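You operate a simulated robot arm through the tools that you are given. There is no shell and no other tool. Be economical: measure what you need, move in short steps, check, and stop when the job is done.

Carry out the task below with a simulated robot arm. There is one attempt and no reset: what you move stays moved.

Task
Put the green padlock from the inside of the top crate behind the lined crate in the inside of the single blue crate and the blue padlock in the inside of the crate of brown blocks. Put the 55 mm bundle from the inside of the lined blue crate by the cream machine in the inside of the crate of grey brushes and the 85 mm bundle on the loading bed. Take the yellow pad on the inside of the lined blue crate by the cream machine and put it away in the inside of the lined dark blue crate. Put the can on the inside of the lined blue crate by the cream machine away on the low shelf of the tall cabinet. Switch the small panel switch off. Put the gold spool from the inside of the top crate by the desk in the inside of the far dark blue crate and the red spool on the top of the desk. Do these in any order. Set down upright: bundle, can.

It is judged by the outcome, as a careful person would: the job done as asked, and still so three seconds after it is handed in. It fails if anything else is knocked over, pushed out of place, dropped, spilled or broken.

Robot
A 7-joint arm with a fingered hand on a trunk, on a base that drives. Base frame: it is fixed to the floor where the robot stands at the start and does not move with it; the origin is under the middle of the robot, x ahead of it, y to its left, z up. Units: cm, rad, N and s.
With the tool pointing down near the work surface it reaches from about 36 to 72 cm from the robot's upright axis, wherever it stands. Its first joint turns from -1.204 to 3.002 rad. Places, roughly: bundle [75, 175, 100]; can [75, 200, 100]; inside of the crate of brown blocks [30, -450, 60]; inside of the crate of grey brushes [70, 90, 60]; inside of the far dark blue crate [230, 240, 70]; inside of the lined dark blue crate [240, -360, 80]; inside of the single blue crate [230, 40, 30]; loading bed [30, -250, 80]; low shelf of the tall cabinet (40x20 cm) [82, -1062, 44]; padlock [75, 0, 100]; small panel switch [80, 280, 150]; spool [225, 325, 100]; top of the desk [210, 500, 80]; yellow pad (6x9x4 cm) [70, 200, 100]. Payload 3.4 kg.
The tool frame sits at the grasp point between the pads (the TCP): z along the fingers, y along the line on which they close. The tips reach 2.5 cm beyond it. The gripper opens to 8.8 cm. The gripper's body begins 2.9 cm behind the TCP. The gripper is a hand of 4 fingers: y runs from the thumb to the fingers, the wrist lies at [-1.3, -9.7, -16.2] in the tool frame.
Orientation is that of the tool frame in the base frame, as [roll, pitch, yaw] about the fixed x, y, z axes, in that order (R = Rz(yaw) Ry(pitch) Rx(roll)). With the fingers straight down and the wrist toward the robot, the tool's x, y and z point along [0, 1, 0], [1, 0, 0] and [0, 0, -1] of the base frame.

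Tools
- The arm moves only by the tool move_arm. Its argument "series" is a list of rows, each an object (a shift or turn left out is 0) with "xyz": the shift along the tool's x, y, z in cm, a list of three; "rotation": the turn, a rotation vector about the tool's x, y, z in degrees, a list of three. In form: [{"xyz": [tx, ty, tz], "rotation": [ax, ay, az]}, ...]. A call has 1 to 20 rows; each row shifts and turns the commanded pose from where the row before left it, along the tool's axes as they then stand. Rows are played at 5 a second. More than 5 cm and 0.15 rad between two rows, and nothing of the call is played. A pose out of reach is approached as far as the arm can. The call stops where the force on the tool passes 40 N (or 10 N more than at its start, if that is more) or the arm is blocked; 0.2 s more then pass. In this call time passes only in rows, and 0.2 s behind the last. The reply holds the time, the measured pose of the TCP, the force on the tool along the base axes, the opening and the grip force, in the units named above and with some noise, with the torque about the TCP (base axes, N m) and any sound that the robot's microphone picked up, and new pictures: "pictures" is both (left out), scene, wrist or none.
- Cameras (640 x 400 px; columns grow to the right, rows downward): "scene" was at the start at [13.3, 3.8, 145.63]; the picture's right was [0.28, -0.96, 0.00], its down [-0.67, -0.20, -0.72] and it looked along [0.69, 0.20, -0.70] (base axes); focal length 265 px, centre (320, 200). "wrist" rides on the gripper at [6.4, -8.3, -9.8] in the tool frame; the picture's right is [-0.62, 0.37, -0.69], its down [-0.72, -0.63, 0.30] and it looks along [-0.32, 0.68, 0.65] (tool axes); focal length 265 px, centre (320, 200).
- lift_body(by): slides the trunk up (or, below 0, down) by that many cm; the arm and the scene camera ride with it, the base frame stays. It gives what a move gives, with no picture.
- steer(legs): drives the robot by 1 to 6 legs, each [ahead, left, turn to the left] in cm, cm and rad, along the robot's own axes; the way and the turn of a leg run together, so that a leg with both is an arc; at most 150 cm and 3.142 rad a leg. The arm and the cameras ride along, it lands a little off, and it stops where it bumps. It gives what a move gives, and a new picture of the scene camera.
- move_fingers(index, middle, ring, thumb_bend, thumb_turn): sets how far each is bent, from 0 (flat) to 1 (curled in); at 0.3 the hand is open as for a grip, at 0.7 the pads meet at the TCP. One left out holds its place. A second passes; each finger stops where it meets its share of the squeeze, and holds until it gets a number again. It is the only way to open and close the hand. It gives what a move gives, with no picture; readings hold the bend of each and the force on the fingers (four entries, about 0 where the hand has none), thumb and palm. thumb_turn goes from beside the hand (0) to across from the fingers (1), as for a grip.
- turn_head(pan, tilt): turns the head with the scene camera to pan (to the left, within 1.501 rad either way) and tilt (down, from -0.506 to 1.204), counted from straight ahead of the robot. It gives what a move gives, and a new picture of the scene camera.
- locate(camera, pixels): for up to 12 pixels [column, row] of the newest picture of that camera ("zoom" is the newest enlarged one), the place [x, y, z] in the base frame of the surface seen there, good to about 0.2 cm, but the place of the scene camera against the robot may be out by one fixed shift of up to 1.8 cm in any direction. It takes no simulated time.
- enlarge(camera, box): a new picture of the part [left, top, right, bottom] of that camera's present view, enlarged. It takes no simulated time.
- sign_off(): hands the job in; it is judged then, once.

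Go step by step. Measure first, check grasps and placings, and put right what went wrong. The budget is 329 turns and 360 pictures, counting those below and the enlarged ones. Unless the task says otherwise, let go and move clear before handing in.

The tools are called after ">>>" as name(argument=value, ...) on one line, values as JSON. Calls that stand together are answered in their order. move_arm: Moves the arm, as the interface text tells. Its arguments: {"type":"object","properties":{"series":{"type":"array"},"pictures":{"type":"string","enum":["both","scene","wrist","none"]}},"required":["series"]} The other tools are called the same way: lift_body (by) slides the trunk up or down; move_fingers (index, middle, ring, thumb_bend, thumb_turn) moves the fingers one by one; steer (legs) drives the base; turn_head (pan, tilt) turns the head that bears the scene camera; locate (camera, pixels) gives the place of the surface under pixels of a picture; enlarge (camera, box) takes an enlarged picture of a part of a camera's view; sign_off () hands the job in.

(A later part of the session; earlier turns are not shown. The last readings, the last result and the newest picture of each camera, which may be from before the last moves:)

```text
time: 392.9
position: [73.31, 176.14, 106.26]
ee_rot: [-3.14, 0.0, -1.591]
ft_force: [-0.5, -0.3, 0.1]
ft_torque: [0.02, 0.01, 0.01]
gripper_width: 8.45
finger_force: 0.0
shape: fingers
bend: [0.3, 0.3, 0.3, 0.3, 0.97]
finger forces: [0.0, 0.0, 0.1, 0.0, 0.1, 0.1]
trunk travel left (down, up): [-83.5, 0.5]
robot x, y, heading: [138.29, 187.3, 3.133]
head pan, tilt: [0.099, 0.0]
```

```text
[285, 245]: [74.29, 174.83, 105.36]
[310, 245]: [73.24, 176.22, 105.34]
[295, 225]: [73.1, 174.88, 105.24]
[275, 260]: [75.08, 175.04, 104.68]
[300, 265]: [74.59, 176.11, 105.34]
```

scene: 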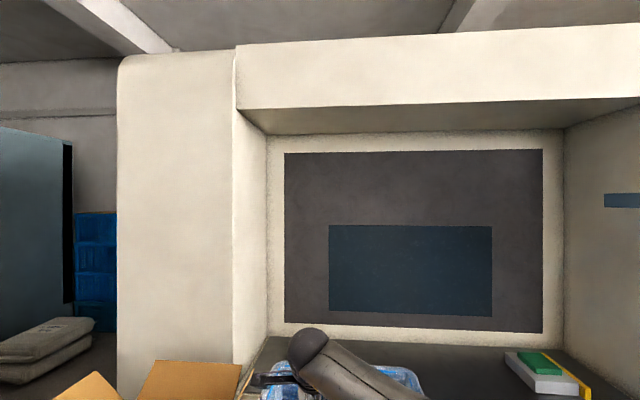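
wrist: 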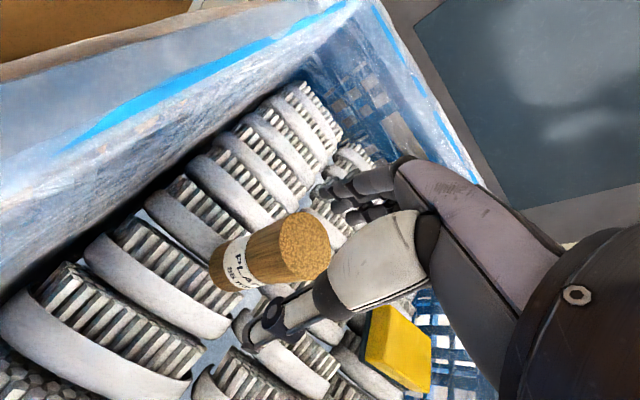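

It is centred within 0.3 cm. I'll descend the last 4 cm and close.

>>> move_arm(series=[{"xyz": [0, -0.2, 2]}, {"xyz": [0, 0, 2]}], pictures="none")

>>> move_fingers(index=0.7, middle=0.7, ring=0.7, thumb_bend=0.7)

>>> move_arm(series=[{"xyz": [0, 0, -1]}, {"xyz": [0, 0, -2]}], pictures="wrist")

```text
time: 393.6
position: [73.67, 176.28, 102.04]
ee_rot: [-3.14, 0.0, -1.59]
ft_force: [-0.1, 0.2, 0.2]
ft_torque: [-0.02, -0.02, -0.02]
gripper_width: 8.46
finger_force: 0.0
shape: fingers
bend: [0.3, 0.3, 0.3, 0.3, 0.97]
finger forces: [0.0, 0.1, 0.1, 0.1, 0.1, 0.1]
trunk travel left (down, up): [-83.5, 0.5]
robot x, y, heading: [138.4, 186.99, 3.138]
head pan, tilt: [0.099, 0.0]
```

```text
time: 394.6
position: [73.73, 176.34, 102.21]
ee_rot: [-3.139, 0.0, -1.59]
ft_force: [-0.9, 0.3, -0.3]
ft_torque: [0.03, -0.01, 0.0]
gripper_width: 3.03
finger_force: 11.7
shape: fingers
bend: [0.56, 0.64, 0.7, 0.57, 0.96]
finger forces: [7.7, 4.0, 0.0, 0.0, 12.0, 0.0]
trunk travel left (down, up): [-83.5, 0.5]
robot x, y, heading: [138.19, 187.33, 3.128]
head pan, tilt: [0.099, 0.0]
```

```text
time: 395.1
position: [73.75, 176.08, 105.2]
ee_rot: [-3.139, 0.0, -1.589]
ft_force: [0.1, 0.2, -0.5]
ft_torque: [-0.02, -0.01, -0.02]
gripper_width: 3.01
finger_force: 11.5
shape: fingers
bend: [0.56, 0.64, 0.7, 0.57, 0.96]
finger forces: [7.6, 3.7, 0.0, 0.0, 11.8, 0.0]
trunk travel left (down, up): [-83.5, 0.5]
robot x, y, heading: [138.03, 186.86, 3.131]
head pan, tilt: [0.099, 0.0]
```

wrist: 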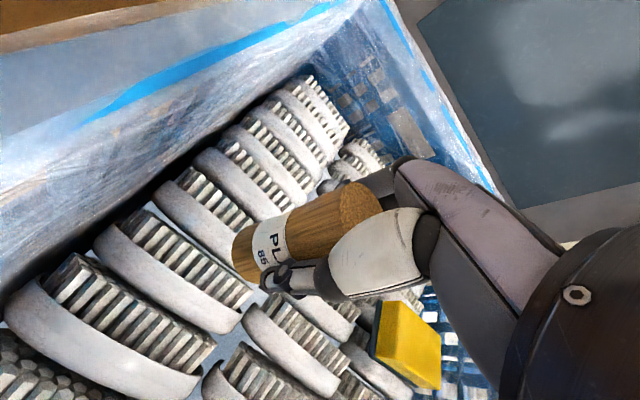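

Plant is held upright at 11 N. I'll lift clear, back out and drive down the aisle to the blue machine.

>>> move_arm(series=[{"xyz": [0, 0, -4]}, {"xyz": [0, 0, -4]}, {"xyz": [0, 0, -4]}], pictures="none")

>>> steer(legs=[[-26, 0, 0], [0, 140, 0], [0, 140, 0], [0, 125, 0]])

>>> turn_head(pan=0.2, tilt=0.5)

```text
time: 395.9
position: [74.04, 175.8, 117.26]
ee_rot: [-3.139, 0.003, -1.589]
ft_force: [-0.3, 0.2, 0.0]
ft_torque: [-0.01, 0.0, -0.01]
gripper_width: 3.02
finger_force: 11.8
shape: fingers
bend: [0.56, 0.64, 0.7, 0.57, 0.96]
finger forces: [7.4, 3.6, 0.0, 0.0, 11.6, 0.0]
trunk travel left (down, up): [-83.5, 0.5]
robot x, y, heading: [138.68, 187.34, 3.133]
head pan, tilt: [0.099, 0.0]
```

```text
time: 417.0
position: [106.03, -234.61, 117.2]
ee_rot: [-3.141, 0.001, -1.558]
ft_force: [0.6, -0.2, -0.7]
ft_torque: [0.01, 0.0, -0.02]
gripper_width: 2.99
finger_force: 11.5
shape: fingers
bend: [0.56, 0.64, 0.7, 0.57, 0.96]
finger forces: [7.5, 3.7, 0.0, 0.0, 11.6, 0.1]
trunk travel left (down, up): [-83.5, 0.5]
robot x, y, heading: [170.24, -221.17, -3.117]
head pan, tilt: [0.099, 0.0]
```

scene: 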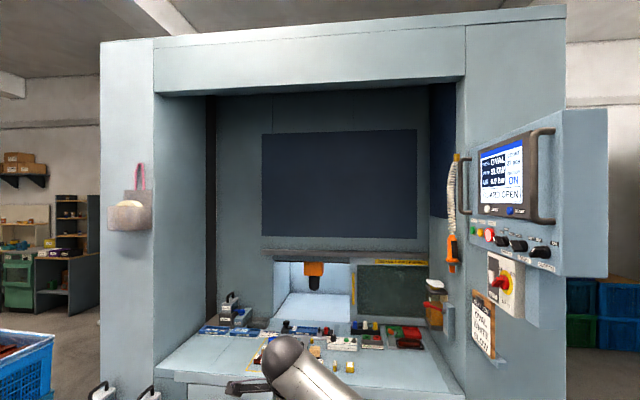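

```text
time: 417.9
position: [105.98, -234.54, 117.26]
ee_rot: [-3.139, 0.0, -1.558]
ft_force: [1.1, 0.0, -0.5]
ft_torque: [0.03, -0.02, 0.01]
gripper_width: 3.01
finger_force: 11.7
shape: fingers
bend: [0.56, 0.64, 0.7, 0.57, 0.96]
finger forces: [7.4, 3.6, 0.0, 0.0, 11.6, 0.0]
trunk travel left (down, up): [-83.5, 0.5]
robot x, y, heading: [169.99, -221.33, -3.115]
head pan, tilt: [0.201, 0.499]
```

scene: 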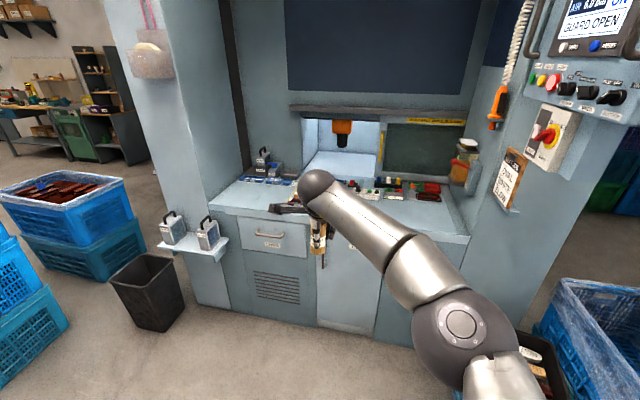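

I'll measure the surfaces of the counter and the recessed tray to identify the loading bed.

>>> locate(camera="scene", pixels=[[240, 200], [225, 190], [260, 210], [340, 165], [330, 160], [440, 220], [450, 215], [290, 210], [380, 165], [420, 140], [245, 185], [232, 205]])

>>> enlarge(camera="scene", box=[200, 100, 500, 260])

```text
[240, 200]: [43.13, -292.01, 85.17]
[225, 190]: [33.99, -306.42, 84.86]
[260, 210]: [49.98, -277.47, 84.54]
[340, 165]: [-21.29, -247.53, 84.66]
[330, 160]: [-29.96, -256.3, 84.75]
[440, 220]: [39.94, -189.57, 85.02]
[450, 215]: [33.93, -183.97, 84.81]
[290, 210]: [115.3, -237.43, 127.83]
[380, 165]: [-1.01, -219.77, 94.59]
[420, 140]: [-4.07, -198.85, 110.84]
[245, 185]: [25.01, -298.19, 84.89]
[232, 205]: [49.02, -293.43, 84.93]
```

```text
2.13 times, centred on (350, 180) of scene
```

zoom: 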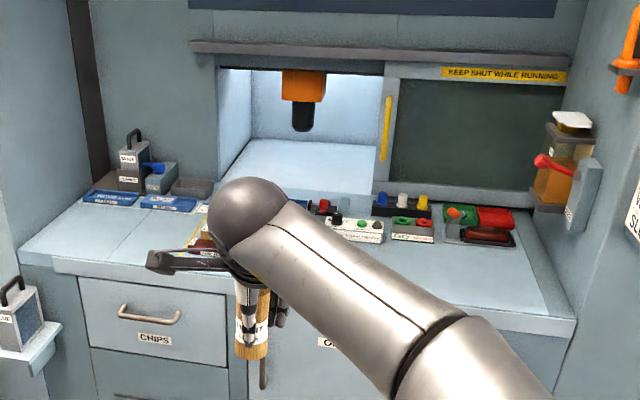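

The counter is the loading bed at z≈85, x 0-57, and its left front is clear around (44, -283). I'll drive into position and check with the wrist camera.

>>> steer(legs=[[0, 47, -0.024], [60, 0, 0]])

>>> move_arm(series=[{"xyz": [0, 0, 2]}], pictures="wrist")

```text
time: 423.8
position: [46.48, -280.57, 117.24]
ee_rot: [-3.139, 0.0, -1.578]
ft_force: [0.1, -0.2, -0.7]
ft_torque: [0.0, 0.02, -0.02]
gripper_width: 3.0
finger_force: 11.2
shape: fingers
bend: [0.56, 0.64, 0.7, 0.57, 0.96]
finger forces: [7.5, 3.7, 0.1, 0.1, 11.7, 0.0]
trunk travel left (down, up): [-83.5, 0.5]
robot x, y, heading: [110.81, -268.43, -3.138]
head pan, tilt: [0.201, 0.499]
```

scene: 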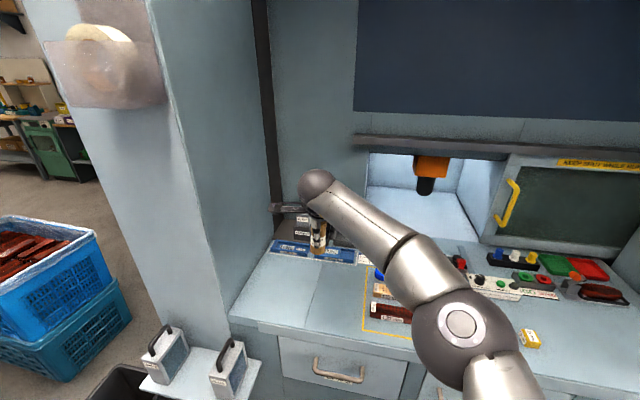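

```text
time: 424.1
position: [46.29, -280.55, 115.22]
ee_rot: [-3.138, 0.0, -1.579]
ft_force: [-0.1, 0.3, -0.2]
ft_torque: [0.0, -0.01, 0.04]
gripper_width: 3.04
finger_force: 11.8
shape: fingers
bend: [0.56, 0.64, 0.7, 0.57, 0.96]
finger forces: [7.5, 3.7, 0.0, 0.0, 11.5, 0.0]
trunk travel left (down, up): [-83.5, 0.5]
robot x, y, heading: [110.66, -268.78, -3.137]
head pan, tilt: [0.201, 0.499]
```

wrist: 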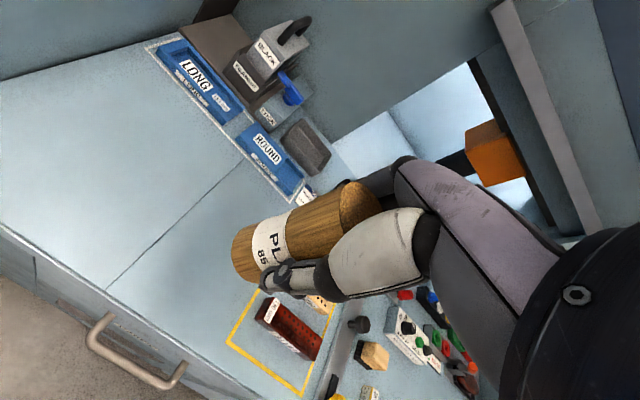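

The bundle hangs over the left part of the counter. I'll measure the seam, the yellow box and the surface near the set-down point.

>>> locate(camera="wrist", pixels=[[150, 245], [200, 205], [228, 343], [262, 288], [200, 300], [180, 260], [205, 350], [150, 200], [260, 200]])

```text
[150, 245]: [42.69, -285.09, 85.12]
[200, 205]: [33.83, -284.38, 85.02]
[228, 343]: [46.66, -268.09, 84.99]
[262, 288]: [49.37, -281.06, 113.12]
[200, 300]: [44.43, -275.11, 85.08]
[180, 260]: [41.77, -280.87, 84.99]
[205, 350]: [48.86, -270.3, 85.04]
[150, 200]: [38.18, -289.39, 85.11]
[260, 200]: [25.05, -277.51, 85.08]
```

A clear, flat spot is (42, -277). I'll shift there and lower the trunk 20 cm, then do the last bit with the arm.

>>> move_arm(series=[{"xyz": [-3.5, 0, 0]}, {"xyz": [0, 4, 0]}], pictures="none")

>>> lift_body(by=-20)

>>> move_arm(series=[{"xyz": [0, 0, 2]}, {"xyz": [0, 0, 1.5]}], pictures="wrist")

```text
time: 424.8
position: [42.56, -277.71, 115.01]
ee_rot: [-3.136, 0.007, -1.573]
ft_force: [-0.3, -0.7, -0.3]
ft_torque: [0.08, 0.03, -0.06]
gripper_width: 2.99
finger_force: 10.7
shape: fingers
bend: [0.56, 0.65, 0.7, 0.57, 0.96]
finger forces: [7.4, 3.6, 0.0, 0.1, 11.4, 0.0]
trunk travel left (down, up): [-83.5, 0.5]
robot x, y, heading: [110.92, -268.61, -3.133]
head pan, tilt: [0.201, 0.499]
```

```text
time: 426.9
position: [42.49, -277.06, 95.15]
ee_rot: [-3.138, 0.001, -1.577]
ft_force: [0.8, -1.0, -0.5]
ft_torque: [-0.01, 0.01, 0.02]
gripper_width: 2.99
finger_force: 10.8
shape: fingers
bend: [0.56, 0.65, 0.7, 0.57, 0.96]
finger forces: [7.4, 3.6, 0.0, 0.0, 11.4, 0.0]
trunk travel left (down, up): [-63.5, 20.5]
robot x, y, heading: [110.84, -268.34, -3.135]
head pan, tilt: [0.201, 0.499]
```

```text
time: 427.5
position: [42.45, -277.03, 91.72]
ee_rot: [-3.14, 0.0, -1.578]
ft_force: [-0.4, -0.1, -1.1]
ft_torque: [-0.01, -0.02, 0.01]
gripper_width: 3.0
finger_force: 11.0
shape: fingers
bend: [0.56, 0.65, 0.7, 0.57, 0.96]
finger forces: [7.4, 3.5, 0.1, 0.1, 11.2, 0.1]
trunk travel left (down, up): [-63.5, 20.5]
robot x, y, heading: [110.83, -268.19, -3.139]
head pan, tilt: [0.201, 0.499]
```

wrist: 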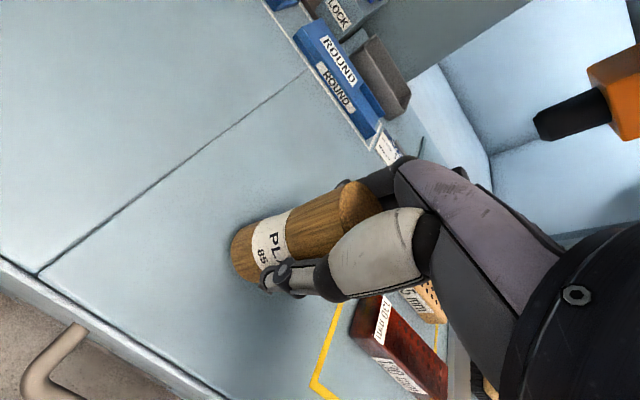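

>>> move_arm(series=[{"xyz": [0, 0, 0.7]}, {"xyz": [0, 0, 0.4]}, {"xyz": [0, 0, 0.3]}], pictures="none")

```text
time: 428.3
position: [42.52, -277.03, 90.34]
ee_rot: [-3.14, -0.001, -1.576]
ft_force: [-0.2, 0.7, 2.6]
ft_torque: [0.0, 0.02, -0.03]
gripper_width: 2.96
finger_force: 11.5
shape: fingers
bend: [0.56, 0.65, 0.7, 0.57, 0.96]
finger forces: [7.6, 3.8, 0.1, 0.1, 11.6, 0.1]
trunk travel left (down, up): [-63.5, 20.5]
robot x, y, heading: [110.59, -268.46, -3.133]
head pan, tilt: [0.201, 0.499]
```

The bundle is just touching (2.6 N). One more small press, then I'll open gradually.

>>> move_arm(series=[{"xyz": [0, 0, 0.2]}], pictures="none")

>>> move_fingers(index=0.5, middle=0.52, ring=0.5, thumb_bend=0.5)

>>> move_fingers(index=0.3, middle=0.3, ring=0.3, thumb_bend=0.3)

>>> move_arm(series=[{"xyz": [0, 0, -1]}, {"xyz": [0, 0, -3]}, {"xyz": [0, 0, -4]}, {"xyz": [0, 0, -4]}], pictures="wrist")

```text
time: 428.7
position: [42.5, -276.98, 90.14]
ee_rot: [3.139, 0.0, -1.578]
ft_force: [0.0, -1.4, 8.5]
ft_torque: [0.02, 0.07, -0.01]
gripper_width: 2.99
finger_force: 12.1
shape: fingers
bend: [0.56, 0.65, 0.7, 0.58, 0.96]
finger forces: [7.4, 4.2, 0.0, 0.0, 12.7, 0.0]
trunk travel left (down, up): [-63.5, 20.5]
robot x, y, heading: [110.9, -268.55, -3.135]
head pan, tilt: [0.201, 0.499]
```

```text
time: 429.7
position: [42.43, -277.1, 90.1]
ee_rot: [-3.14, -0.001, -1.579]
ft_force: [0.0, -0.8, -0.2]
ft_torque: [0.0, 0.0, -0.03]
gripper_width: 4.14
finger_force: 0.3
shape: fingers
bend: [0.5, 0.52, 0.5, 0.5, 0.97]
finger forces: [0.3, 0.1, 0.0, 0.1, 0.7, 0.0]
trunk travel left (down, up): [-63.5, 20.5]
robot x, y, heading: [110.51, -268.45, -3.139]
head pan, tilt: [0.201, 0.499]
```

```text
time: 430.7
position: [42.42, -276.96, 90.05]
ee_rot: [-3.139, 0.002, -1.576]
ft_force: [0.0, -0.4, -0.1]
ft_torque: [0.04, -0.02, 0.01]
gripper_width: 8.44
finger_force: 0.0
shape: fingers
bend: [0.3, 0.3, 0.3, 0.3, 0.97]
finger forces: [0.1, 0.0, 0.0, 0.0, 0.0, 0.0]
trunk travel left (down, up): [-63.5, 20.5]
robot x, y, heading: [110.85, -268.39, -3.141]
head pan, tilt: [0.201, 0.499]
```

```text
time: 431.7
position: [43.52, -276.55, 99.84]
ee_rot: [-3.138, 0.001, -1.578]
ft_force: [-0.9, 0.1, -0.5]
ft_torque: [0.03, 0.02, 0.01]
gripper_width: 8.45
finger_force: 0.0
shape: fingers
bend: [0.3, 0.3, 0.3, 0.3, 0.97]
finger forces: [0.0, 0.0, 0.0, 0.0, 0.0, 0.0]
out of reach, approached as far as the arm can: row 3, 4
trunk travel left (down, up): [-63.5, 20.5]
robot x, y, heading: [110.89, -268.34, -3.132]
head pan, tilt: [0.201, 0.499]
```

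wrist: 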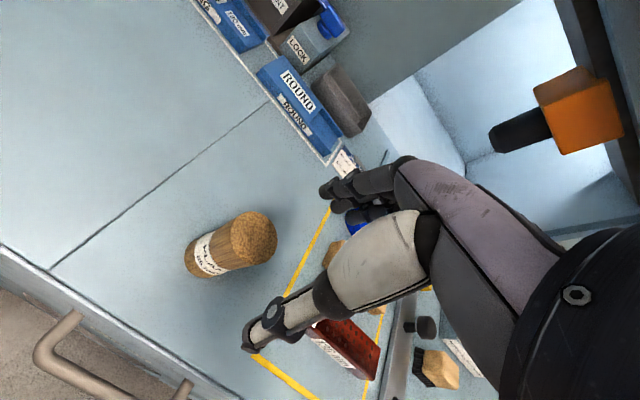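

The 85 mm bundle stands on the bed. I'll raise the trunk and go back for the pad.

>>> lift_body(by=20)

>>> steer(legs=[[-55, 0, 0], [0, -150, 0], [0, -150, 0], [0, -148, 0]])

```text
time: 433.9
position: [43.54, -276.52, 119.81]
ee_rot: [-3.14, 0.001, -1.577]
ft_force: [0.9, -0.3, 0.1]
ft_torque: [0.03, 0.0, -0.01]
gripper_width: 8.44
finger_force: 0.1
shape: fingers
bend: [0.3, 0.3, 0.3, 0.3, 0.97]
finger forces: [0.0, 0.1, 0.0, 0.1, 0.0, 0.0]
trunk travel left (down, up): [-83.5, 0.5]
robot x, y, heading: [110.71, -268.41, -3.14]
head pan, tilt: [0.201, 0.499]
```

```text
time: 458.2
position: [84.67, 174.48, 119.87]
ee_rot: [-3.14, 0.001, -1.554]
ft_force: [0.5, -0.4, 0.9]
ft_torque: [-0.05, -0.01, -0.01]
gripper_width: 8.46
finger_force: 0.0
shape: fingers
bend: [0.3, 0.3, 0.3, 0.3, 0.97]
finger forces: [0.0, 0.1, 0.0, 0.0, 0.0, 0.1]
trunk travel left (down, up): [-83.5, 0.5]
robot x, y, heading: [151.89, 184.37, -3.111]
head pan, tilt: [0.201, 0.499]
```

scene: 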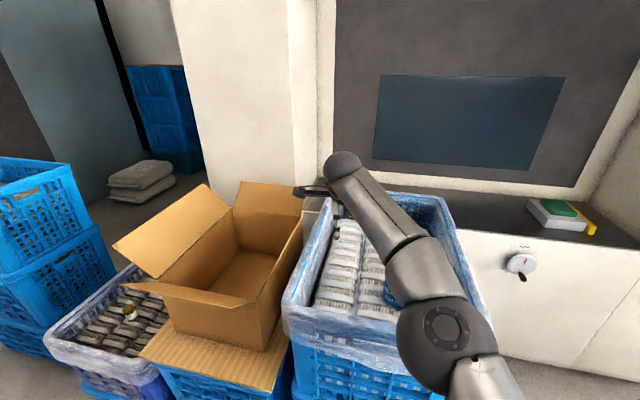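

The brass bundle still stands at (130,312). I'll shift right and forward to bring the hand over the yellow pad near (71.5, 196.5).

>>> steer(legs=[[15, -21, -0.03]])

>>> move_arm(series=[{"xyz": [0, -2, 1]}], pictures="wrist")

```text
time: 460.1
position: [68.57, 196.85, 119.81]
ee_rot: [-3.141, 0.0, -1.584]
ft_force: [0.1, -0.1, 0.9]
ft_torque: [0.01, 0.03, 0.01]
gripper_width: 8.46
finger_force: 0.0
shape: fingers
bend: [0.3, 0.3, 0.3, 0.3, 0.97]
finger forces: [0.0, 0.0, 0.0, 0.1, 0.0, 0.0]
trunk travel left (down, up): [-83.5, 0.5]
robot x, y, heading: [135.95, 204.62, 3.145]
head pan, tilt: [0.201, 0.499]
```

scene: 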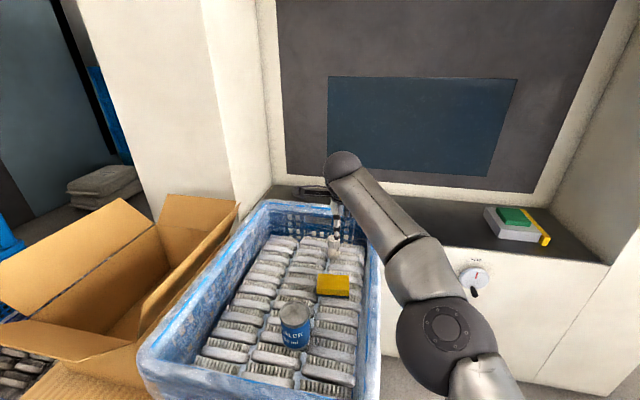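

```text
time: 460.5
position: [70.97, 196.93, 119.0]
ee_rot: [-3.14, -0.003, -1.584]
ft_force: [-0.8, -0.4, 0.6]
ft_torque: [-0.02, 0.0, 0.03]
gripper_width: 8.46
finger_force: 0.0
shape: fingers
bend: [0.3, 0.3, 0.3, 0.3, 0.97]
finger forces: [0.0, 0.1, 0.1, 0.0, 0.0, 0.1]
trunk travel left (down, up): [-83.5, 0.5]
robot x, y, heading: [135.97, 204.42, 3.139]
head pan, tilt: [0.201, 0.499]
```

wrist: 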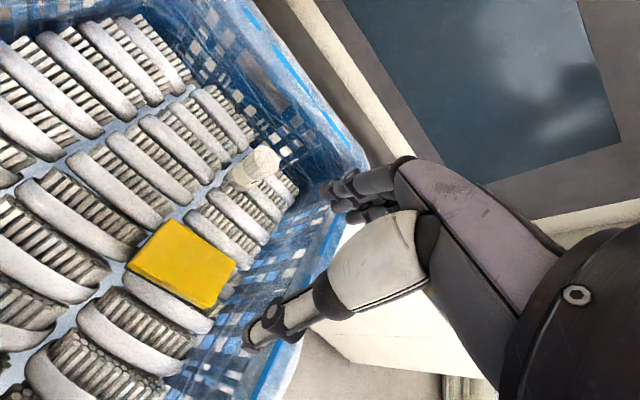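

>>> locate(camera="wrist", pixels=[[180, 222], [234, 262], [208, 305], [132, 265], [185, 265], [205, 310], [175, 310]])

>>> enlarge(camera="wrist", box=[100, 180, 300, 340])

```text
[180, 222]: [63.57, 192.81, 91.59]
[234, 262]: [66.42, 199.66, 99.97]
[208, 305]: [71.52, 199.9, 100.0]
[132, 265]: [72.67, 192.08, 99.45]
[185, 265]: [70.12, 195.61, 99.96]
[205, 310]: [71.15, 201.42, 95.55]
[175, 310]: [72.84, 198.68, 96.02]
```

```text
2.50 times, centred on (200, 260) of wrist
```

zoom: 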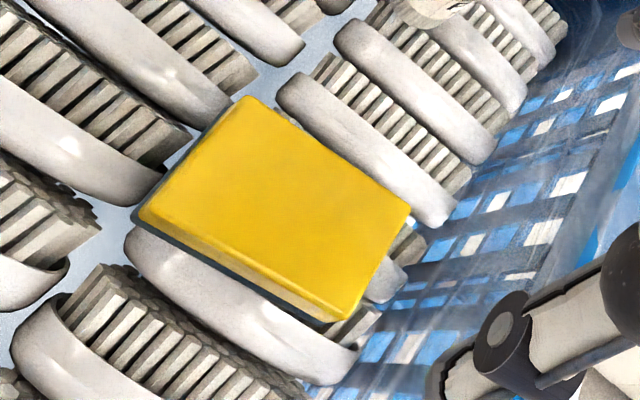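

The pad's top spans x 66.4-72.4 and y 191.7-200 at z 100. Its 6 cm side fits the hand in this yaw, so I'll align to (69.4, 196.0) and descend.

>>> move_arm(series=[{"xyz": [0.9, 1.6, 0]}, {"xyz": [0, 0, 4]}, {"xyz": [0, 0, 4]}, {"xyz": [0, 0, 4]}, {"xyz": [0, 0, 3.5]}], pictures="wrist")

>>> locate(camera="wrist", pixels=[[275, 215], [230, 275], [330, 310], [300, 250], [270, 300]])

```text
time: 461.7
position: [68.99, 196.05, 103.22]
ee_rot: [-3.139, 0.0, -1.581]
ft_force: [0.4, 0.5, 1.2]
ft_torque: [0.03, 0.01, 0.0]
gripper_width: 8.48
finger_force: 0.0
shape: fingers
bend: [0.3, 0.3, 0.3, 0.3, 0.97]
finger forces: [0.1, 0.1, 0.1, 0.0, 0.1, 0.0]
trunk travel left (down, up): [-83.5, 0.5]
robot x, y, heading: [135.88, 204.26, 3.145]
head pan, tilt: [0.201, 0.499]
```

wrist: 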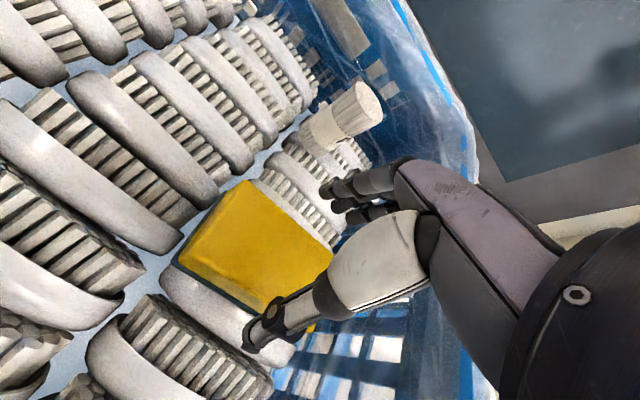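

```text
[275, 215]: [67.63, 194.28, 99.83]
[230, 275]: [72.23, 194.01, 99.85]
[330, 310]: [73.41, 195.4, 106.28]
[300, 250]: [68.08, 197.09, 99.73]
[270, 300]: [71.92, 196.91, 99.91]
```

The pad's near edge is at x≈72.4, so I'll shift 0.4 cm toward me, lower to z≈99.5 and close.

>>> move_arm(series=[{"xyz": [0, -0.4, 1.5]}, {"xyz": [0, 0, 1.3]}, {"xyz": [0, 0, 0.9]}], pictures="wrist")

```text
time: 462.5
position: [69.5, 195.98, 99.55]
ee_rot: [-3.14, 0.001, -1.583]
ft_force: [0.1, 0.4, 0.0]
ft_torque: [-0.01, -0.02, 0.02]
gripper_width: 8.45
finger_force: 0.0
shape: fingers
bend: [0.3, 0.3, 0.3, 0.3, 0.97]
finger forces: [0.0, 0.0, 0.1, 0.1, 0.1, 0.1]
trunk travel left (down, up): [-83.5, 0.5]
robot x, y, heading: [135.72, 204.68, 3.143]
head pan, tilt: [0.201, 0.499]
```

wrist: 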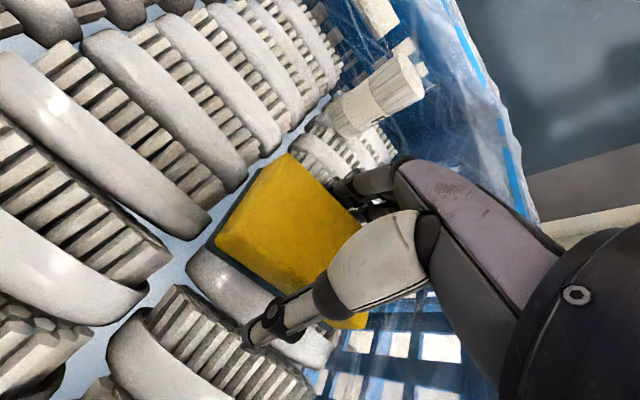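

>>> move_fingers(index=0.7, middle=0.7, ring=0.7, thumb_bend=0.7)

>>> move_arm(series=[{"xyz": [0, 0, -1]}, {"xyz": [0, 0, -2]}], pictures="wrist")

```text
time: 463.5
position: [69.51, 195.9, 99.74]
ee_rot: [3.14, 0.001, -1.582]
ft_force: [-6.6, -1.4, 17.7]
ft_torque: [0.18, 0.71, 0.07]
gripper_width: 5.14
finger_force: 27.3
shape: fingers
bend: [0.48, 0.5, 0.52, 0.47, 0.94]
finger forces: [9.8, 17.8, 7.5, 0.0, 19.6, 0.0]
trunk travel left (down, up): [-83.5, 0.5]
robot x, y, heading: [135.91, 204.39, 3.145]
head pan, tilt: [0.201, 0.499]
```

```text
time: 464.1
position: [69.61, 195.84, 102.61]
ee_rot: [-3.136, 0.003, -1.581]
ft_force: [0.9, 0.3, -0.6]
ft_torque: [0.04, 0.02, -0.01]
gripper_width: 5.11
finger_force: 20.3
shape: fingers
bend: [0.48, 0.52, 0.53, 0.47, 0.94]
finger forces: [7.7, 5.6, 6.5, 0.0, 20.4, 0.0]
trunk travel left (down, up): [-83.5, 0.5]
robot x, y, heading: [136.13, 204.56, 3.141]
head pan, tilt: [0.201, 0.499]
```

wrist: 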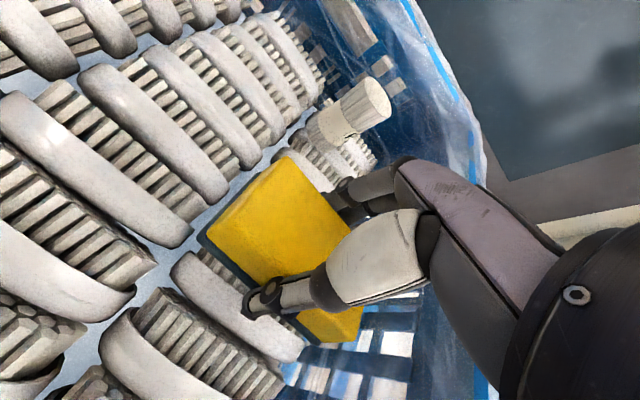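

The pad is held at 20 N and has lifted off. I'll raise it, back out and carry it to the lined dark blue crate near (240, -360).

>>> move_arm(series=[{"xyz": [0, 0, -4]}, {"xyz": [0, 0, -4]}, {"xyz": [0, 0, -4]}, {"xyz": [0, -1, -2]}], pictures="none")

>>> steer(legs=[[-27, 0, 0], [0, 135, 0], [0, 135, 0], [0, 135, 0]])

```text
time: 465.1
position: [70.26, 196.22, 116.4]
ee_rot: [-3.138, 0.0, -1.582]
ft_force: [0.8, 0.3, -0.7]
ft_torque: [0.01, -0.03, -0.02]
gripper_width: 5.09
finger_force: 19.4
shape: fingers
bend: [0.48, 0.53, 0.53, 0.47, 0.94]
finger forces: [7.7, 5.4, 6.4, 0.1, 20.1, 0.1]
trunk travel left (down, up): [-83.5, 0.5]
robot x, y, heading: [136.18, 204.4, 3.142]
head pan, tilt: [0.201, 0.499]
```

```text
time: 486.0
position: [86.42, -205.86, 116.51]
ee_rot: [-3.139, -0.001, -1.62]
ft_force: [-0.3, -0.9, -1.5]
ft_torque: [-0.01, 0.0, 0.0]
gripper_width: 5.06
finger_force: 19.7
shape: fingers
bend: [0.48, 0.53, 0.53, 0.47, 0.94]
finger forces: [7.6, 5.4, 6.4, 0.0, 20.1, 0.1]
trunk travel left (down, up): [-83.5, 0.5]
robot x, y, heading: [152.63, -199.93, 3.104]
head pan, tilt: [0.201, 0.499]
```

scene: 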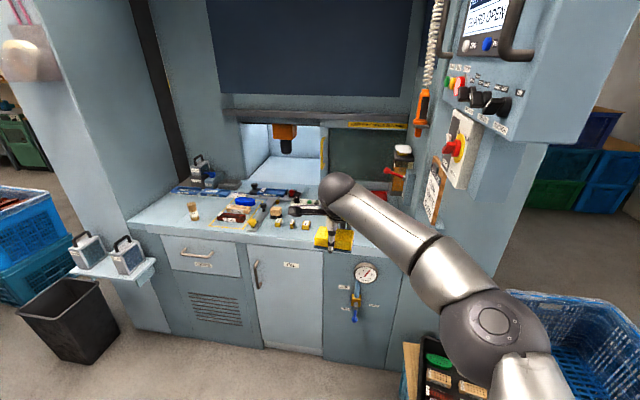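

The plant bundle still stands at (192,210). I'll continue to y≈-330 and turn around toward the dark blue crate.

>>> steer(legs=[[-10, 0, 0.035], [0, 130, 0], [0, 0, 1.57], [0, 0, 1.57]])

>>> turn_head(pan=0.0, tilt=0.7)

```text
time: 500.8
position: [228.96, -318.32, 116.58]
ee_rot: [-3.139, 0.001, 1.568]
ft_force: [-0.1, 0.1, -0.7]
ft_torque: [0.02, 0.02, 0.01]
gripper_width: 4.96
finger_force: 18.3
shape: fingers
bend: [0.49, 0.53, 0.54, 0.47, 0.94]
finger forces: [7.0, 4.5, 5.9, 0.0, 18.1, 0.0]
trunk travel left (down, up): [-83.5, 0.5]
robot x, y, heading: [163.29, -327.14, 0.009]
head pan, tilt: [0.201, 0.499]
```

scene: 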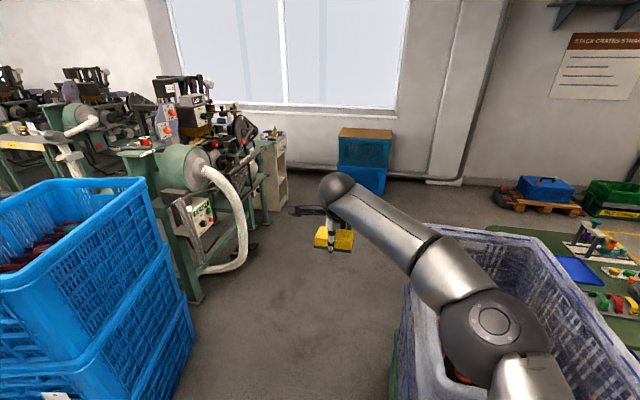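

```text
time: 501.6
position: [229.01, -318.26, 116.42]
ee_rot: [-3.137, 0.0, 1.57]
ft_force: [-0.3, 1.1, -0.2]
ft_torque: [0.0, -0.02, 0.0]
gripper_width: 4.96
finger_force: 18.0
shape: fingers
bend: [0.49, 0.53, 0.54, 0.47, 0.94]
finger forces: [7.0, 4.6, 5.9, 0.0, 18.0, 0.1]
trunk travel left (down, up): [-83.5, 0.5]
robot x, y, heading: [163.3, -327.24, 0.015]
head pan, tilt: [0.0, 0.7]
```

scene: 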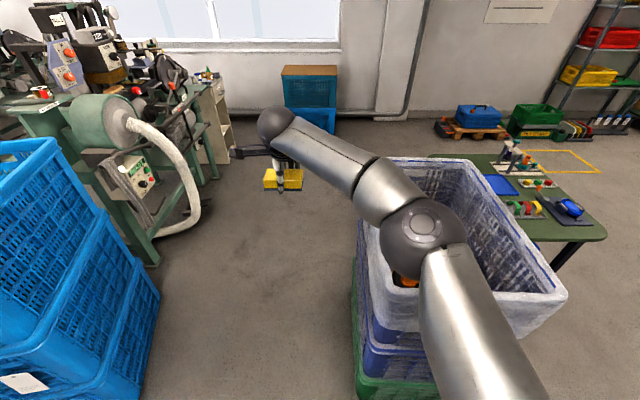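

The lined dark blue crate is on the right at (470,240). I'll measure its rim and what's inside.

>>> locate(camera="scene", pixels=[[365, 210], [395, 170], [480, 175], [555, 295], [407, 283], [480, 215], [500, 250], [370, 300], [465, 185]])

>>> steer(legs=[[0, -42, -0.012]])

```text
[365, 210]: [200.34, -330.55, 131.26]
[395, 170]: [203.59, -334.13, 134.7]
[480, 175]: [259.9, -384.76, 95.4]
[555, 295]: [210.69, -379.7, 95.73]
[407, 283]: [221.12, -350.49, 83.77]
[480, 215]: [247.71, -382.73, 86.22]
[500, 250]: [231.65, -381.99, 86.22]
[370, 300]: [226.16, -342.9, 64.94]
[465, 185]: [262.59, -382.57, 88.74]
```

```text
time: 504.2
position: [229.34, -361.32, 116.36]
ee_rot: [-3.137, -0.001, 1.56]
ft_force: [0.4, 0.0, -1.2]
ft_torque: [-0.01, 0.02, 0.01]
gripper_width: 4.97
finger_force: 17.8
shape: fingers
bend: [0.49, 0.53, 0.54, 0.47, 0.94]
finger forces: [7.1, 4.6, 6.0, 0.0, 18.1, 0.0]
trunk travel left (down, up): [-83.5, 0.5]
robot x, y, heading: [163.43, -369.68, -0.003]
head pan, tilt: [0.0, 0.7]
```

scene: 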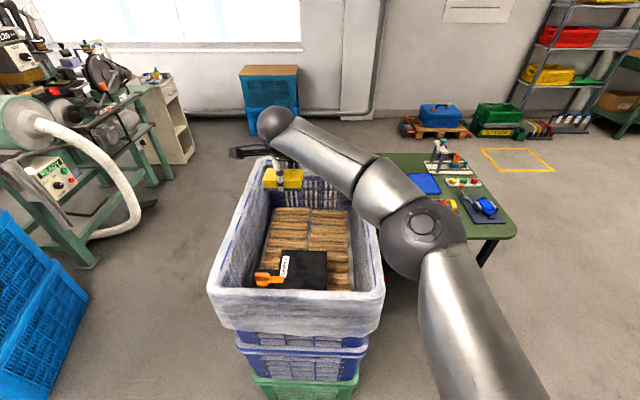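

The crate holds wood slats with a dark case near the front. I'll measure the free slat area and the crate's extents.

>>> locate(camera="scene", pixels=[[290, 225], [290, 240], [325, 225], [300, 265], [215, 290], [255, 160], [380, 300], [300, 210], [265, 265]])

>>> enlarge(camera="scene", box=[200, 140, 400, 340])

```text
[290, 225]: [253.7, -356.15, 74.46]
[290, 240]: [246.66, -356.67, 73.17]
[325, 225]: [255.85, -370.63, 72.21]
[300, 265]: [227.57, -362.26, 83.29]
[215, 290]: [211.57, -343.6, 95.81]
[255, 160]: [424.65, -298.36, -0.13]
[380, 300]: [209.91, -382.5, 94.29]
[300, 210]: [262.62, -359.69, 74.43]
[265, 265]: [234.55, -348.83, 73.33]
```

```text
2.00 times, centred on (300, 240) of scene
```

zoom: 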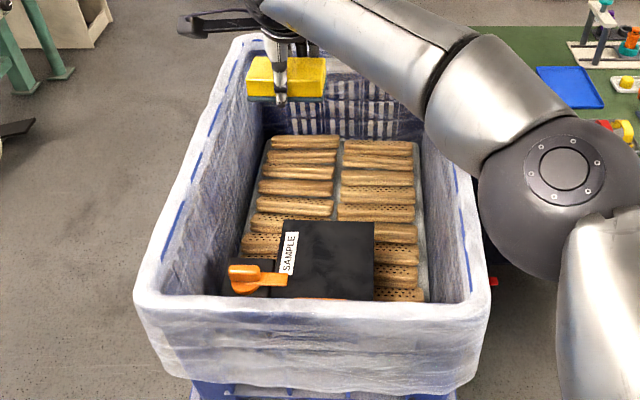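

The free slats are around (247, -363), z≈73.5, rim 96. I'll drive in to the limit, drop the trunk only a little, and let the arm slope down so the forearm clears the rim.

>>> steer(legs=[[16.5, -2, 0.003]])

>>> move_arm(series=[{"xyz": [0, 0, 4]}, {"xyz": [0, 0, 4]}, {"xyz": [0, 0, 4]}, {"xyz": [0, 0, 4]}], pictures="scene")

```text
time: 505.6
position: [245.78, -362.78, 116.48]
ee_rot: [-3.14, 0.0, 1.567]
ft_force: [0.4, 0.1, -1.1]
ft_torque: [0.01, 0.01, -0.01]
gripper_width: 5.0
finger_force: 18.1
shape: fingers
bend: [0.49, 0.53, 0.54, 0.47, 0.94]
finger forces: [7.0, 4.7, 6.1, 0.0, 18.1, 0.1]
trunk travel left (down, up): [-83.5, 0.5]
robot x, y, heading: [180.2, -371.9, 0.008]
head pan, tilt: [0.0, 0.7]
```

scene: 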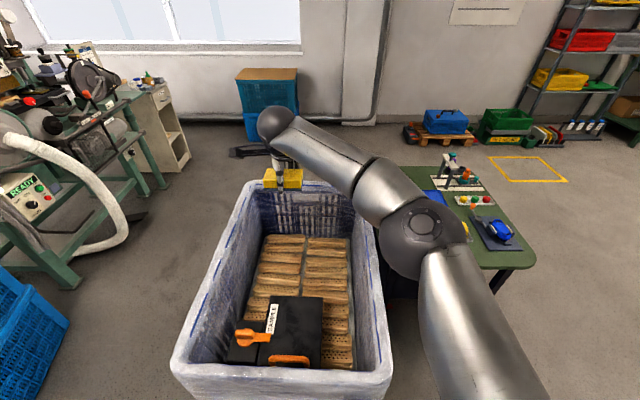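

```text
time: 506.6
position: [245.76, -362.9, 100.45]
ee_rot: [-3.139, -0.001, 1.568]
ft_force: [-0.1, 0.3, -0.9]
ft_torque: [0.02, 0.0, -0.04]
gripper_width: 4.93
finger_force: 18.3
shape: fingers
bend: [0.5, 0.54, 0.54, 0.47, 0.94]
finger forces: [7.4, 4.6, 5.9, 0.0, 17.9, 0.0]
trunk travel left (down, up): [-83.5, 0.5]
robot x, y, heading: [180.41, -371.9, 0.009]
head pan, tilt: [0.0, 0.7]
```

scene: 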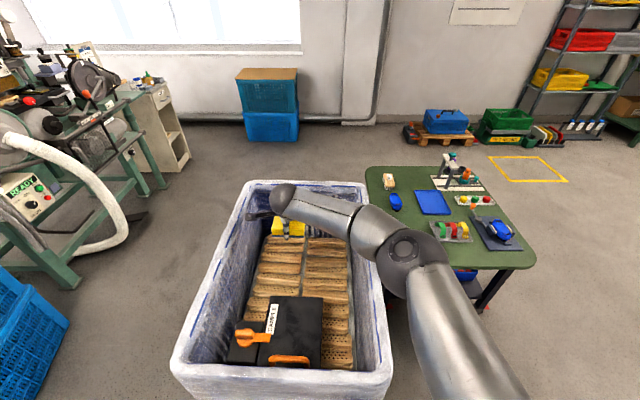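

I'll check how high the forearm is where it crosses the right rim.

>>> locate(camera="scene", pixels=[[283, 195], [320, 208], [350, 220], [375, 235], [405, 250], [430, 290], [375, 290], [350, 235]])

```text
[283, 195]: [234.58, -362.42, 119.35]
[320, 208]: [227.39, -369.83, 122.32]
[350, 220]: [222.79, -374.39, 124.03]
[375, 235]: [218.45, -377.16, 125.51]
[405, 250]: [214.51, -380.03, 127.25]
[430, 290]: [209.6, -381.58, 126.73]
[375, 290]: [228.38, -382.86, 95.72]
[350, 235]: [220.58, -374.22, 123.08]
```

The forearm slopes down from the elbow (top at z 127), so there's clearance. I'll keep lowering with the arm and recheck.

>>> move_arm(series=[{"xyz": [0, 0, 4]}, {"xyz": [0, 0, 4]}, {"xyz": [0, 0, 4]}], pictures="scene")

>>> locate(camera="scene", pixels=[[290, 220], [330, 230], [365, 240], [395, 255], [415, 270], [430, 300]])

```text
time: 507.4
position: [245.61, -362.91, 88.32]
ee_rot: [-3.139, 0.001, 1.57]
ft_force: [-0.6, 0.3, -0.7]
ft_torque: [0.01, -0.03, -0.03]
gripper_width: 4.91
finger_force: 17.9
shape: fingers
bend: [0.5, 0.54, 0.54, 0.47, 0.94]
finger forces: [7.7, 4.5, 5.7, 0.0, 17.9, 0.0]
trunk travel left (down, up): [-83.5, 0.5]
robot x, y, heading: [180.14, -371.87, 0.014]
head pan, tilt: [0.0, 0.7]
```

scene: 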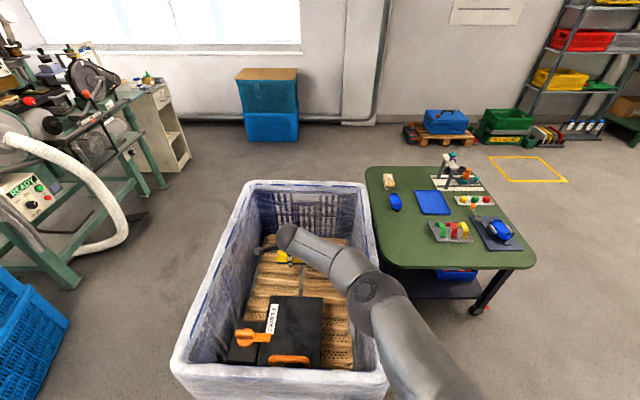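

```text
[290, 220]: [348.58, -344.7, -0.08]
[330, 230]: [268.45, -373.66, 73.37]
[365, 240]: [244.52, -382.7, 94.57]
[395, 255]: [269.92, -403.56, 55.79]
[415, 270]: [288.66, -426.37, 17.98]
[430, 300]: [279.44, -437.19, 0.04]
```

>>> locate(camera="scene", pixels=[[290, 238], [330, 260], [350, 272], [375, 285], [400, 305], [380, 310], [345, 285], [420, 350]])

```text
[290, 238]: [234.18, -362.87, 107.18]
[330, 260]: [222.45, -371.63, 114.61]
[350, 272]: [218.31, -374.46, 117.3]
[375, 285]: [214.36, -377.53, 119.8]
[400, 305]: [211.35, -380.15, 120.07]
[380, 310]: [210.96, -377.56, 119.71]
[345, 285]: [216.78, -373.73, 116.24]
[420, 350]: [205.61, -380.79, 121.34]
```

The elbow bottom stays above the rim. I'll nudge 1.5 cm further from the sample case and lower toward the slats.

>>> move_arm(series=[{"xyz": [0, 1.5, 0]}, {"xyz": [0, 0, 3]}, {"xyz": [0, 0, 3]}], pictures="wrist")

```text
time: 508.2
position: [245.49, -363.77, 84.17]
ee_rot: [-3.14, 0.0, 1.568]
ft_force: [0.8, -0.1, -0.3]
ft_torque: [0.0, 0.0, 0.02]
gripper_width: 4.95
finger_force: 17.7
shape: fingers
bend: [0.5, 0.54, 0.54, 0.47, 0.94]
finger forces: [7.6, 4.5, 5.8, 0.1, 17.7, 0.1]
out of reach, approached as far as the arm can: row 1, 2, 3
trunk travel left (down, up): [-83.5, 0.5]
robot x, y, heading: [180.32, -372.07, 0.012]
head pan, tilt: [0.0, 0.7]
```

wrist: 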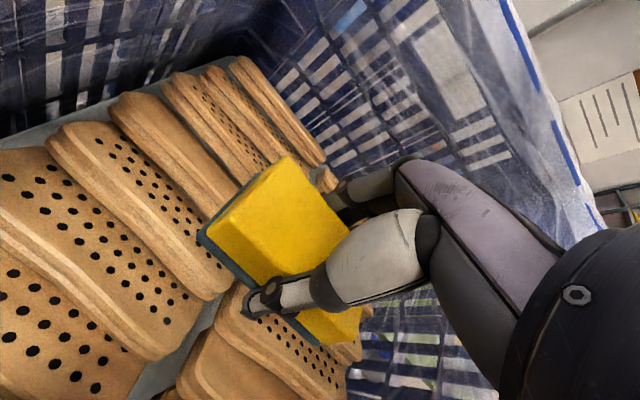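

The arm is at full extension here. I'll lower the trunk 5 cm for the rest.

>>> lift_body(by=-5)

>>> enlarge(camera="wrist", box=[100, 100, 420, 380])

>>> locate(camera="zoom", pixels=[[150, 200], [220, 240], [240, 400], [330, 150], [300, 280]])

```text
time: 509.1
position: [245.44, -363.74, 79.16]
ee_rot: [-3.139, 0.001, 1.568]
ft_force: [-0.2, -0.2, -1.1]
ft_torque: [-0.02, -0.01, -0.02]
gripper_width: 4.92
finger_force: 18.1
shape: fingers
bend: [0.5, 0.54, 0.54, 0.47, 0.94]
finger forces: [7.8, 4.5, 5.7, 0.0, 17.6, 0.0]
trunk travel left (down, up): [-78.5, 5.5]
robot x, y, heading: [180.6, -371.58, 0.013]
head pan, tilt: [0.0, 0.7]
```

```text
1.43 times, centred on (260, 240) of wrist
```

zoom: 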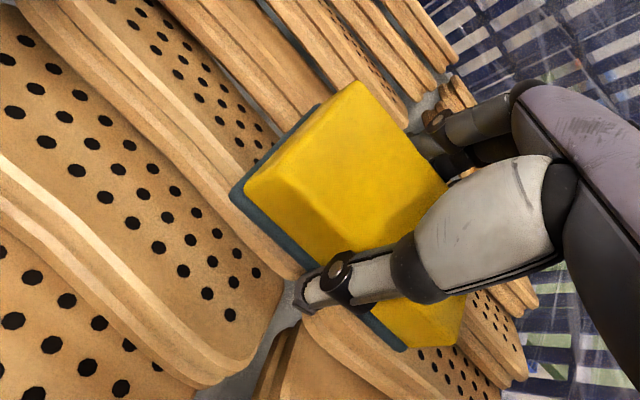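

```text
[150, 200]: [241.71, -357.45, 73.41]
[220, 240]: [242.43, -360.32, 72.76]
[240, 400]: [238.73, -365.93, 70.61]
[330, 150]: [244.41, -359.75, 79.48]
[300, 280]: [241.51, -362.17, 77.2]
```

The pad bottom is about 2.5 cm above the slats. I'll lower the trunk in small steps.

>>> lift_body(by=-2)

>>> lift_body(by=-0.7)

```text
time: 509.9
position: [245.91, -363.59, 78.24]
ee_rot: [3.123, -0.001, 1.57]
ft_force: [-3.3, -0.3, 19.7]
ft_torque: [-0.16, -0.36, 0.01]
gripper_width: 5.05
finger_force: 24.5
shape: fingers
bend: [0.5, 0.54, 0.55, 0.47, 0.93]
finger forces: [7.9, 12.1, 6.7, 0.0, 22.5, 0.0]
trunk travel left (down, up): [-76.6, 7.4]
robot x, y, heading: [180.3, -371.43, 0.01]
head pan, tilt: [0.0, 0.7]
stopped: the force on the tool passed its limit at 41 N (the readings are from after the stop); the commanded pose is now the measured one
```

```text
time: 510.4
position: [246.34, -363.72, 78.2]
ee_rot: [3.108, -0.004, 1.57]
ft_force: [-5.1, 0.3, 22.1]
ft_torque: [-0.24, -0.37, -0.03]
gripper_width: 5.09
finger_force: 26.1
shape: fingers
bend: [0.5, 0.54, 0.55, 0.47, 0.93]
finger forces: [7.4, 15.1, 7.0, 0.0, 23.6, 0.0]
trunk travel left (down, up): [-75.9, 8.1]
robot x, y, heading: [180.0, -370.88, 0.003]
head pan, tilt: [0.0, 0.7]
stopped: the force on the tool passed its limit at 41 N (the readings are from after the stop); the commanded pose is now the measured one
```

The pad is down on the slats. I'll relieve the pressure, open the hand and rise.

>>> lift_body(by=0.6)

>>> move_fingers(index=0.3, middle=0.3, ring=0.3, thumb_bend=0.3)

>>> lift_body(by=8)

>>> move_arm(series=[{"xyz": [0, 0, -4]}, {"xyz": [0, 0, -4]}, {"xyz": [0, 0, -4]}, {"xyz": [0, 0, -4]}, {"xyz": [0, 0, -4]}, {"xyz": [0, 0, -4]}], pictures="wrist")

```text
time: 511.0
position: [246.23, -363.77, 78.34]
ee_rot: [3.117, -0.002, 1.569]
ft_force: [0.4, 1.1, 8.4]
ft_torque: [-0.06, -0.24, 0.05]
gripper_width: 5.04
finger_force: 20.7
shape: fingers
bend: [0.49, 0.54, 0.55, 0.48, 0.93]
finger forces: [9.5, 6.4, 6.9, 0.1, 19.1, 0.0]
trunk travel left (down, up): [-76.5, 7.5]
robot x, y, heading: [180.18, -371.57, 0.01]
head pan, tilt: [0.0, 0.7]
```

```text
time: 512.0
position: [246.27, -363.72, 78.3]
ee_rot: [3.118, -0.002, 1.568]
ft_force: [-0.2, 0.2, -0.3]
ft_torque: [0.0, 0.04, -0.02]
gripper_width: 8.4
finger_force: 0.2
shape: fingers
bend: [0.3, 0.3, 0.3, 0.3, 0.97]
finger forces: [0.1, 0.0, 0.0, 0.0, 0.0, 0.1]
trunk travel left (down, up): [-76.5, 7.5]
robot x, y, heading: [180.43, -372.03, 0.011]
head pan, tilt: [0.0, 0.7]
```

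```text
time: 513.1
position: [246.3, -363.69, 85.87]
ee_rot: [3.119, -0.002, 1.569]
ft_force: [0.1, 0.4, 0.3]
ft_torque: [0.03, -0.01, 0.04]
gripper_width: 8.44
finger_force: 0.1
shape: fingers
bend: [0.3, 0.3, 0.3, 0.3, 0.97]
finger forces: [0.1, 0.0, 0.1, 0.1, 0.0, 0.0]
out of reach, approached as far as the arm can: row 1
trunk travel left (down, up): [-84.0, 0.0]
robot x, y, heading: [180.24, -371.68, 0.01]
head pan, tilt: [0.0, 0.7]
```

```text
time: 514.5
position: [245.74, -363.84, 109.72]
ee_rot: [3.118, -0.004, 1.569]
ft_force: [0.1, 0.2, -0.4]
ft_torque: [-0.01, -0.01, -0.02]
gripper_width: 8.46
finger_force: 0.0
shape: fingers
bend: [0.3, 0.3, 0.3, 0.3, 0.97]
finger forces: [0.1, 0.1, 0.0, 0.0, 0.1, 0.0]
trunk travel left (down, up): [-84.0, 0.0]
robot x, y, heading: [179.89, -371.42, 0.01]
head pan, tilt: [0.0, 0.7]
```

wrist: 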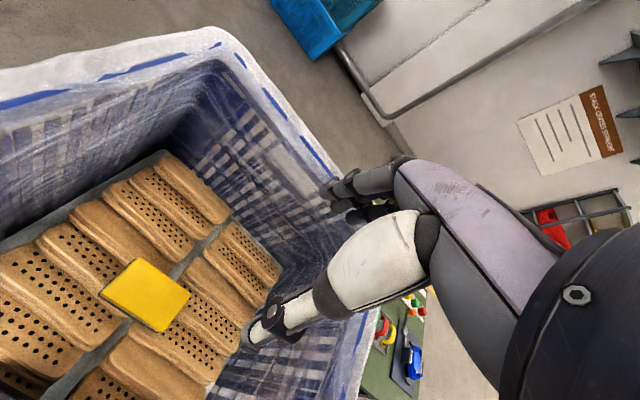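

The pad rests inside the lined dark blue crate at (148,295). Now I'll go back for the can: raise the hand, back off, turn around and drive north.

>>> move_arm(series=[{"xyz": [0, 0, -4]}, {"xyz": [0, -1, -4]}], pictures="none")

>>> steer(legs=[[-18, 30, 0], [0, 0, 1.57], [0, 0, 1.56], [0, -130, 0], [0, -130, 0]])

```text
time: 515.1
position: [244.47, -363.81, 118.0]
ee_rot: [3.119, -0.003, 1.568]
ft_force: [0.5, 0.8, -0.2]
ft_torque: [0.0, 0.04, 0.0]
gripper_width: 8.44
finger_force: 0.0
shape: fingers
bend: [0.3, 0.3, 0.3, 0.3, 0.97]
finger forces: [0.0, 0.1, 0.0, 0.0, 0.0, 0.1]
trunk travel left (down, up): [-84.0, 0.0]
robot x, y, heading: [179.74, -371.84, 0.007]
head pan, tilt: [0.0, 0.7]
```

```text
time: 537.3
position: [95.0, -90.38, 117.8]
ee_rot: [3.119, -0.002, -1.562]
ft_force: [0.4, 0.0, 0.3]
ft_torque: [0.01, 0.01, -0.03]
gripper_width: 8.47
finger_force: 0.0
shape: fingers
bend: [0.3, 0.3, 0.3, 0.3, 0.97]
finger forces: [0.1, 0.0, 0.0, 0.0, 0.0, 0.0]
trunk travel left (down, up): [-84.0, 0.0]
robot x, y, heading: [159.33, -81.8, -3.121]
head pan, tilt: [0.0, 0.7]
```

scene: 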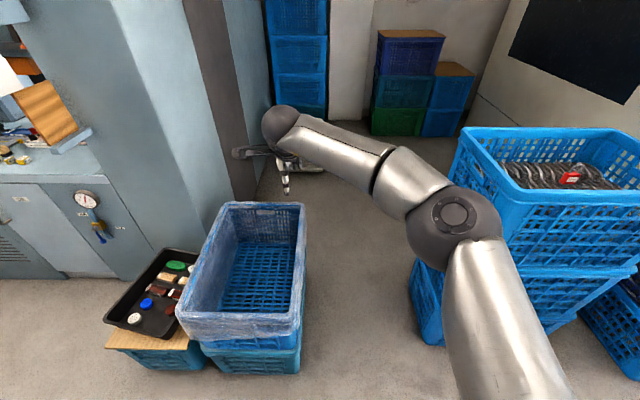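

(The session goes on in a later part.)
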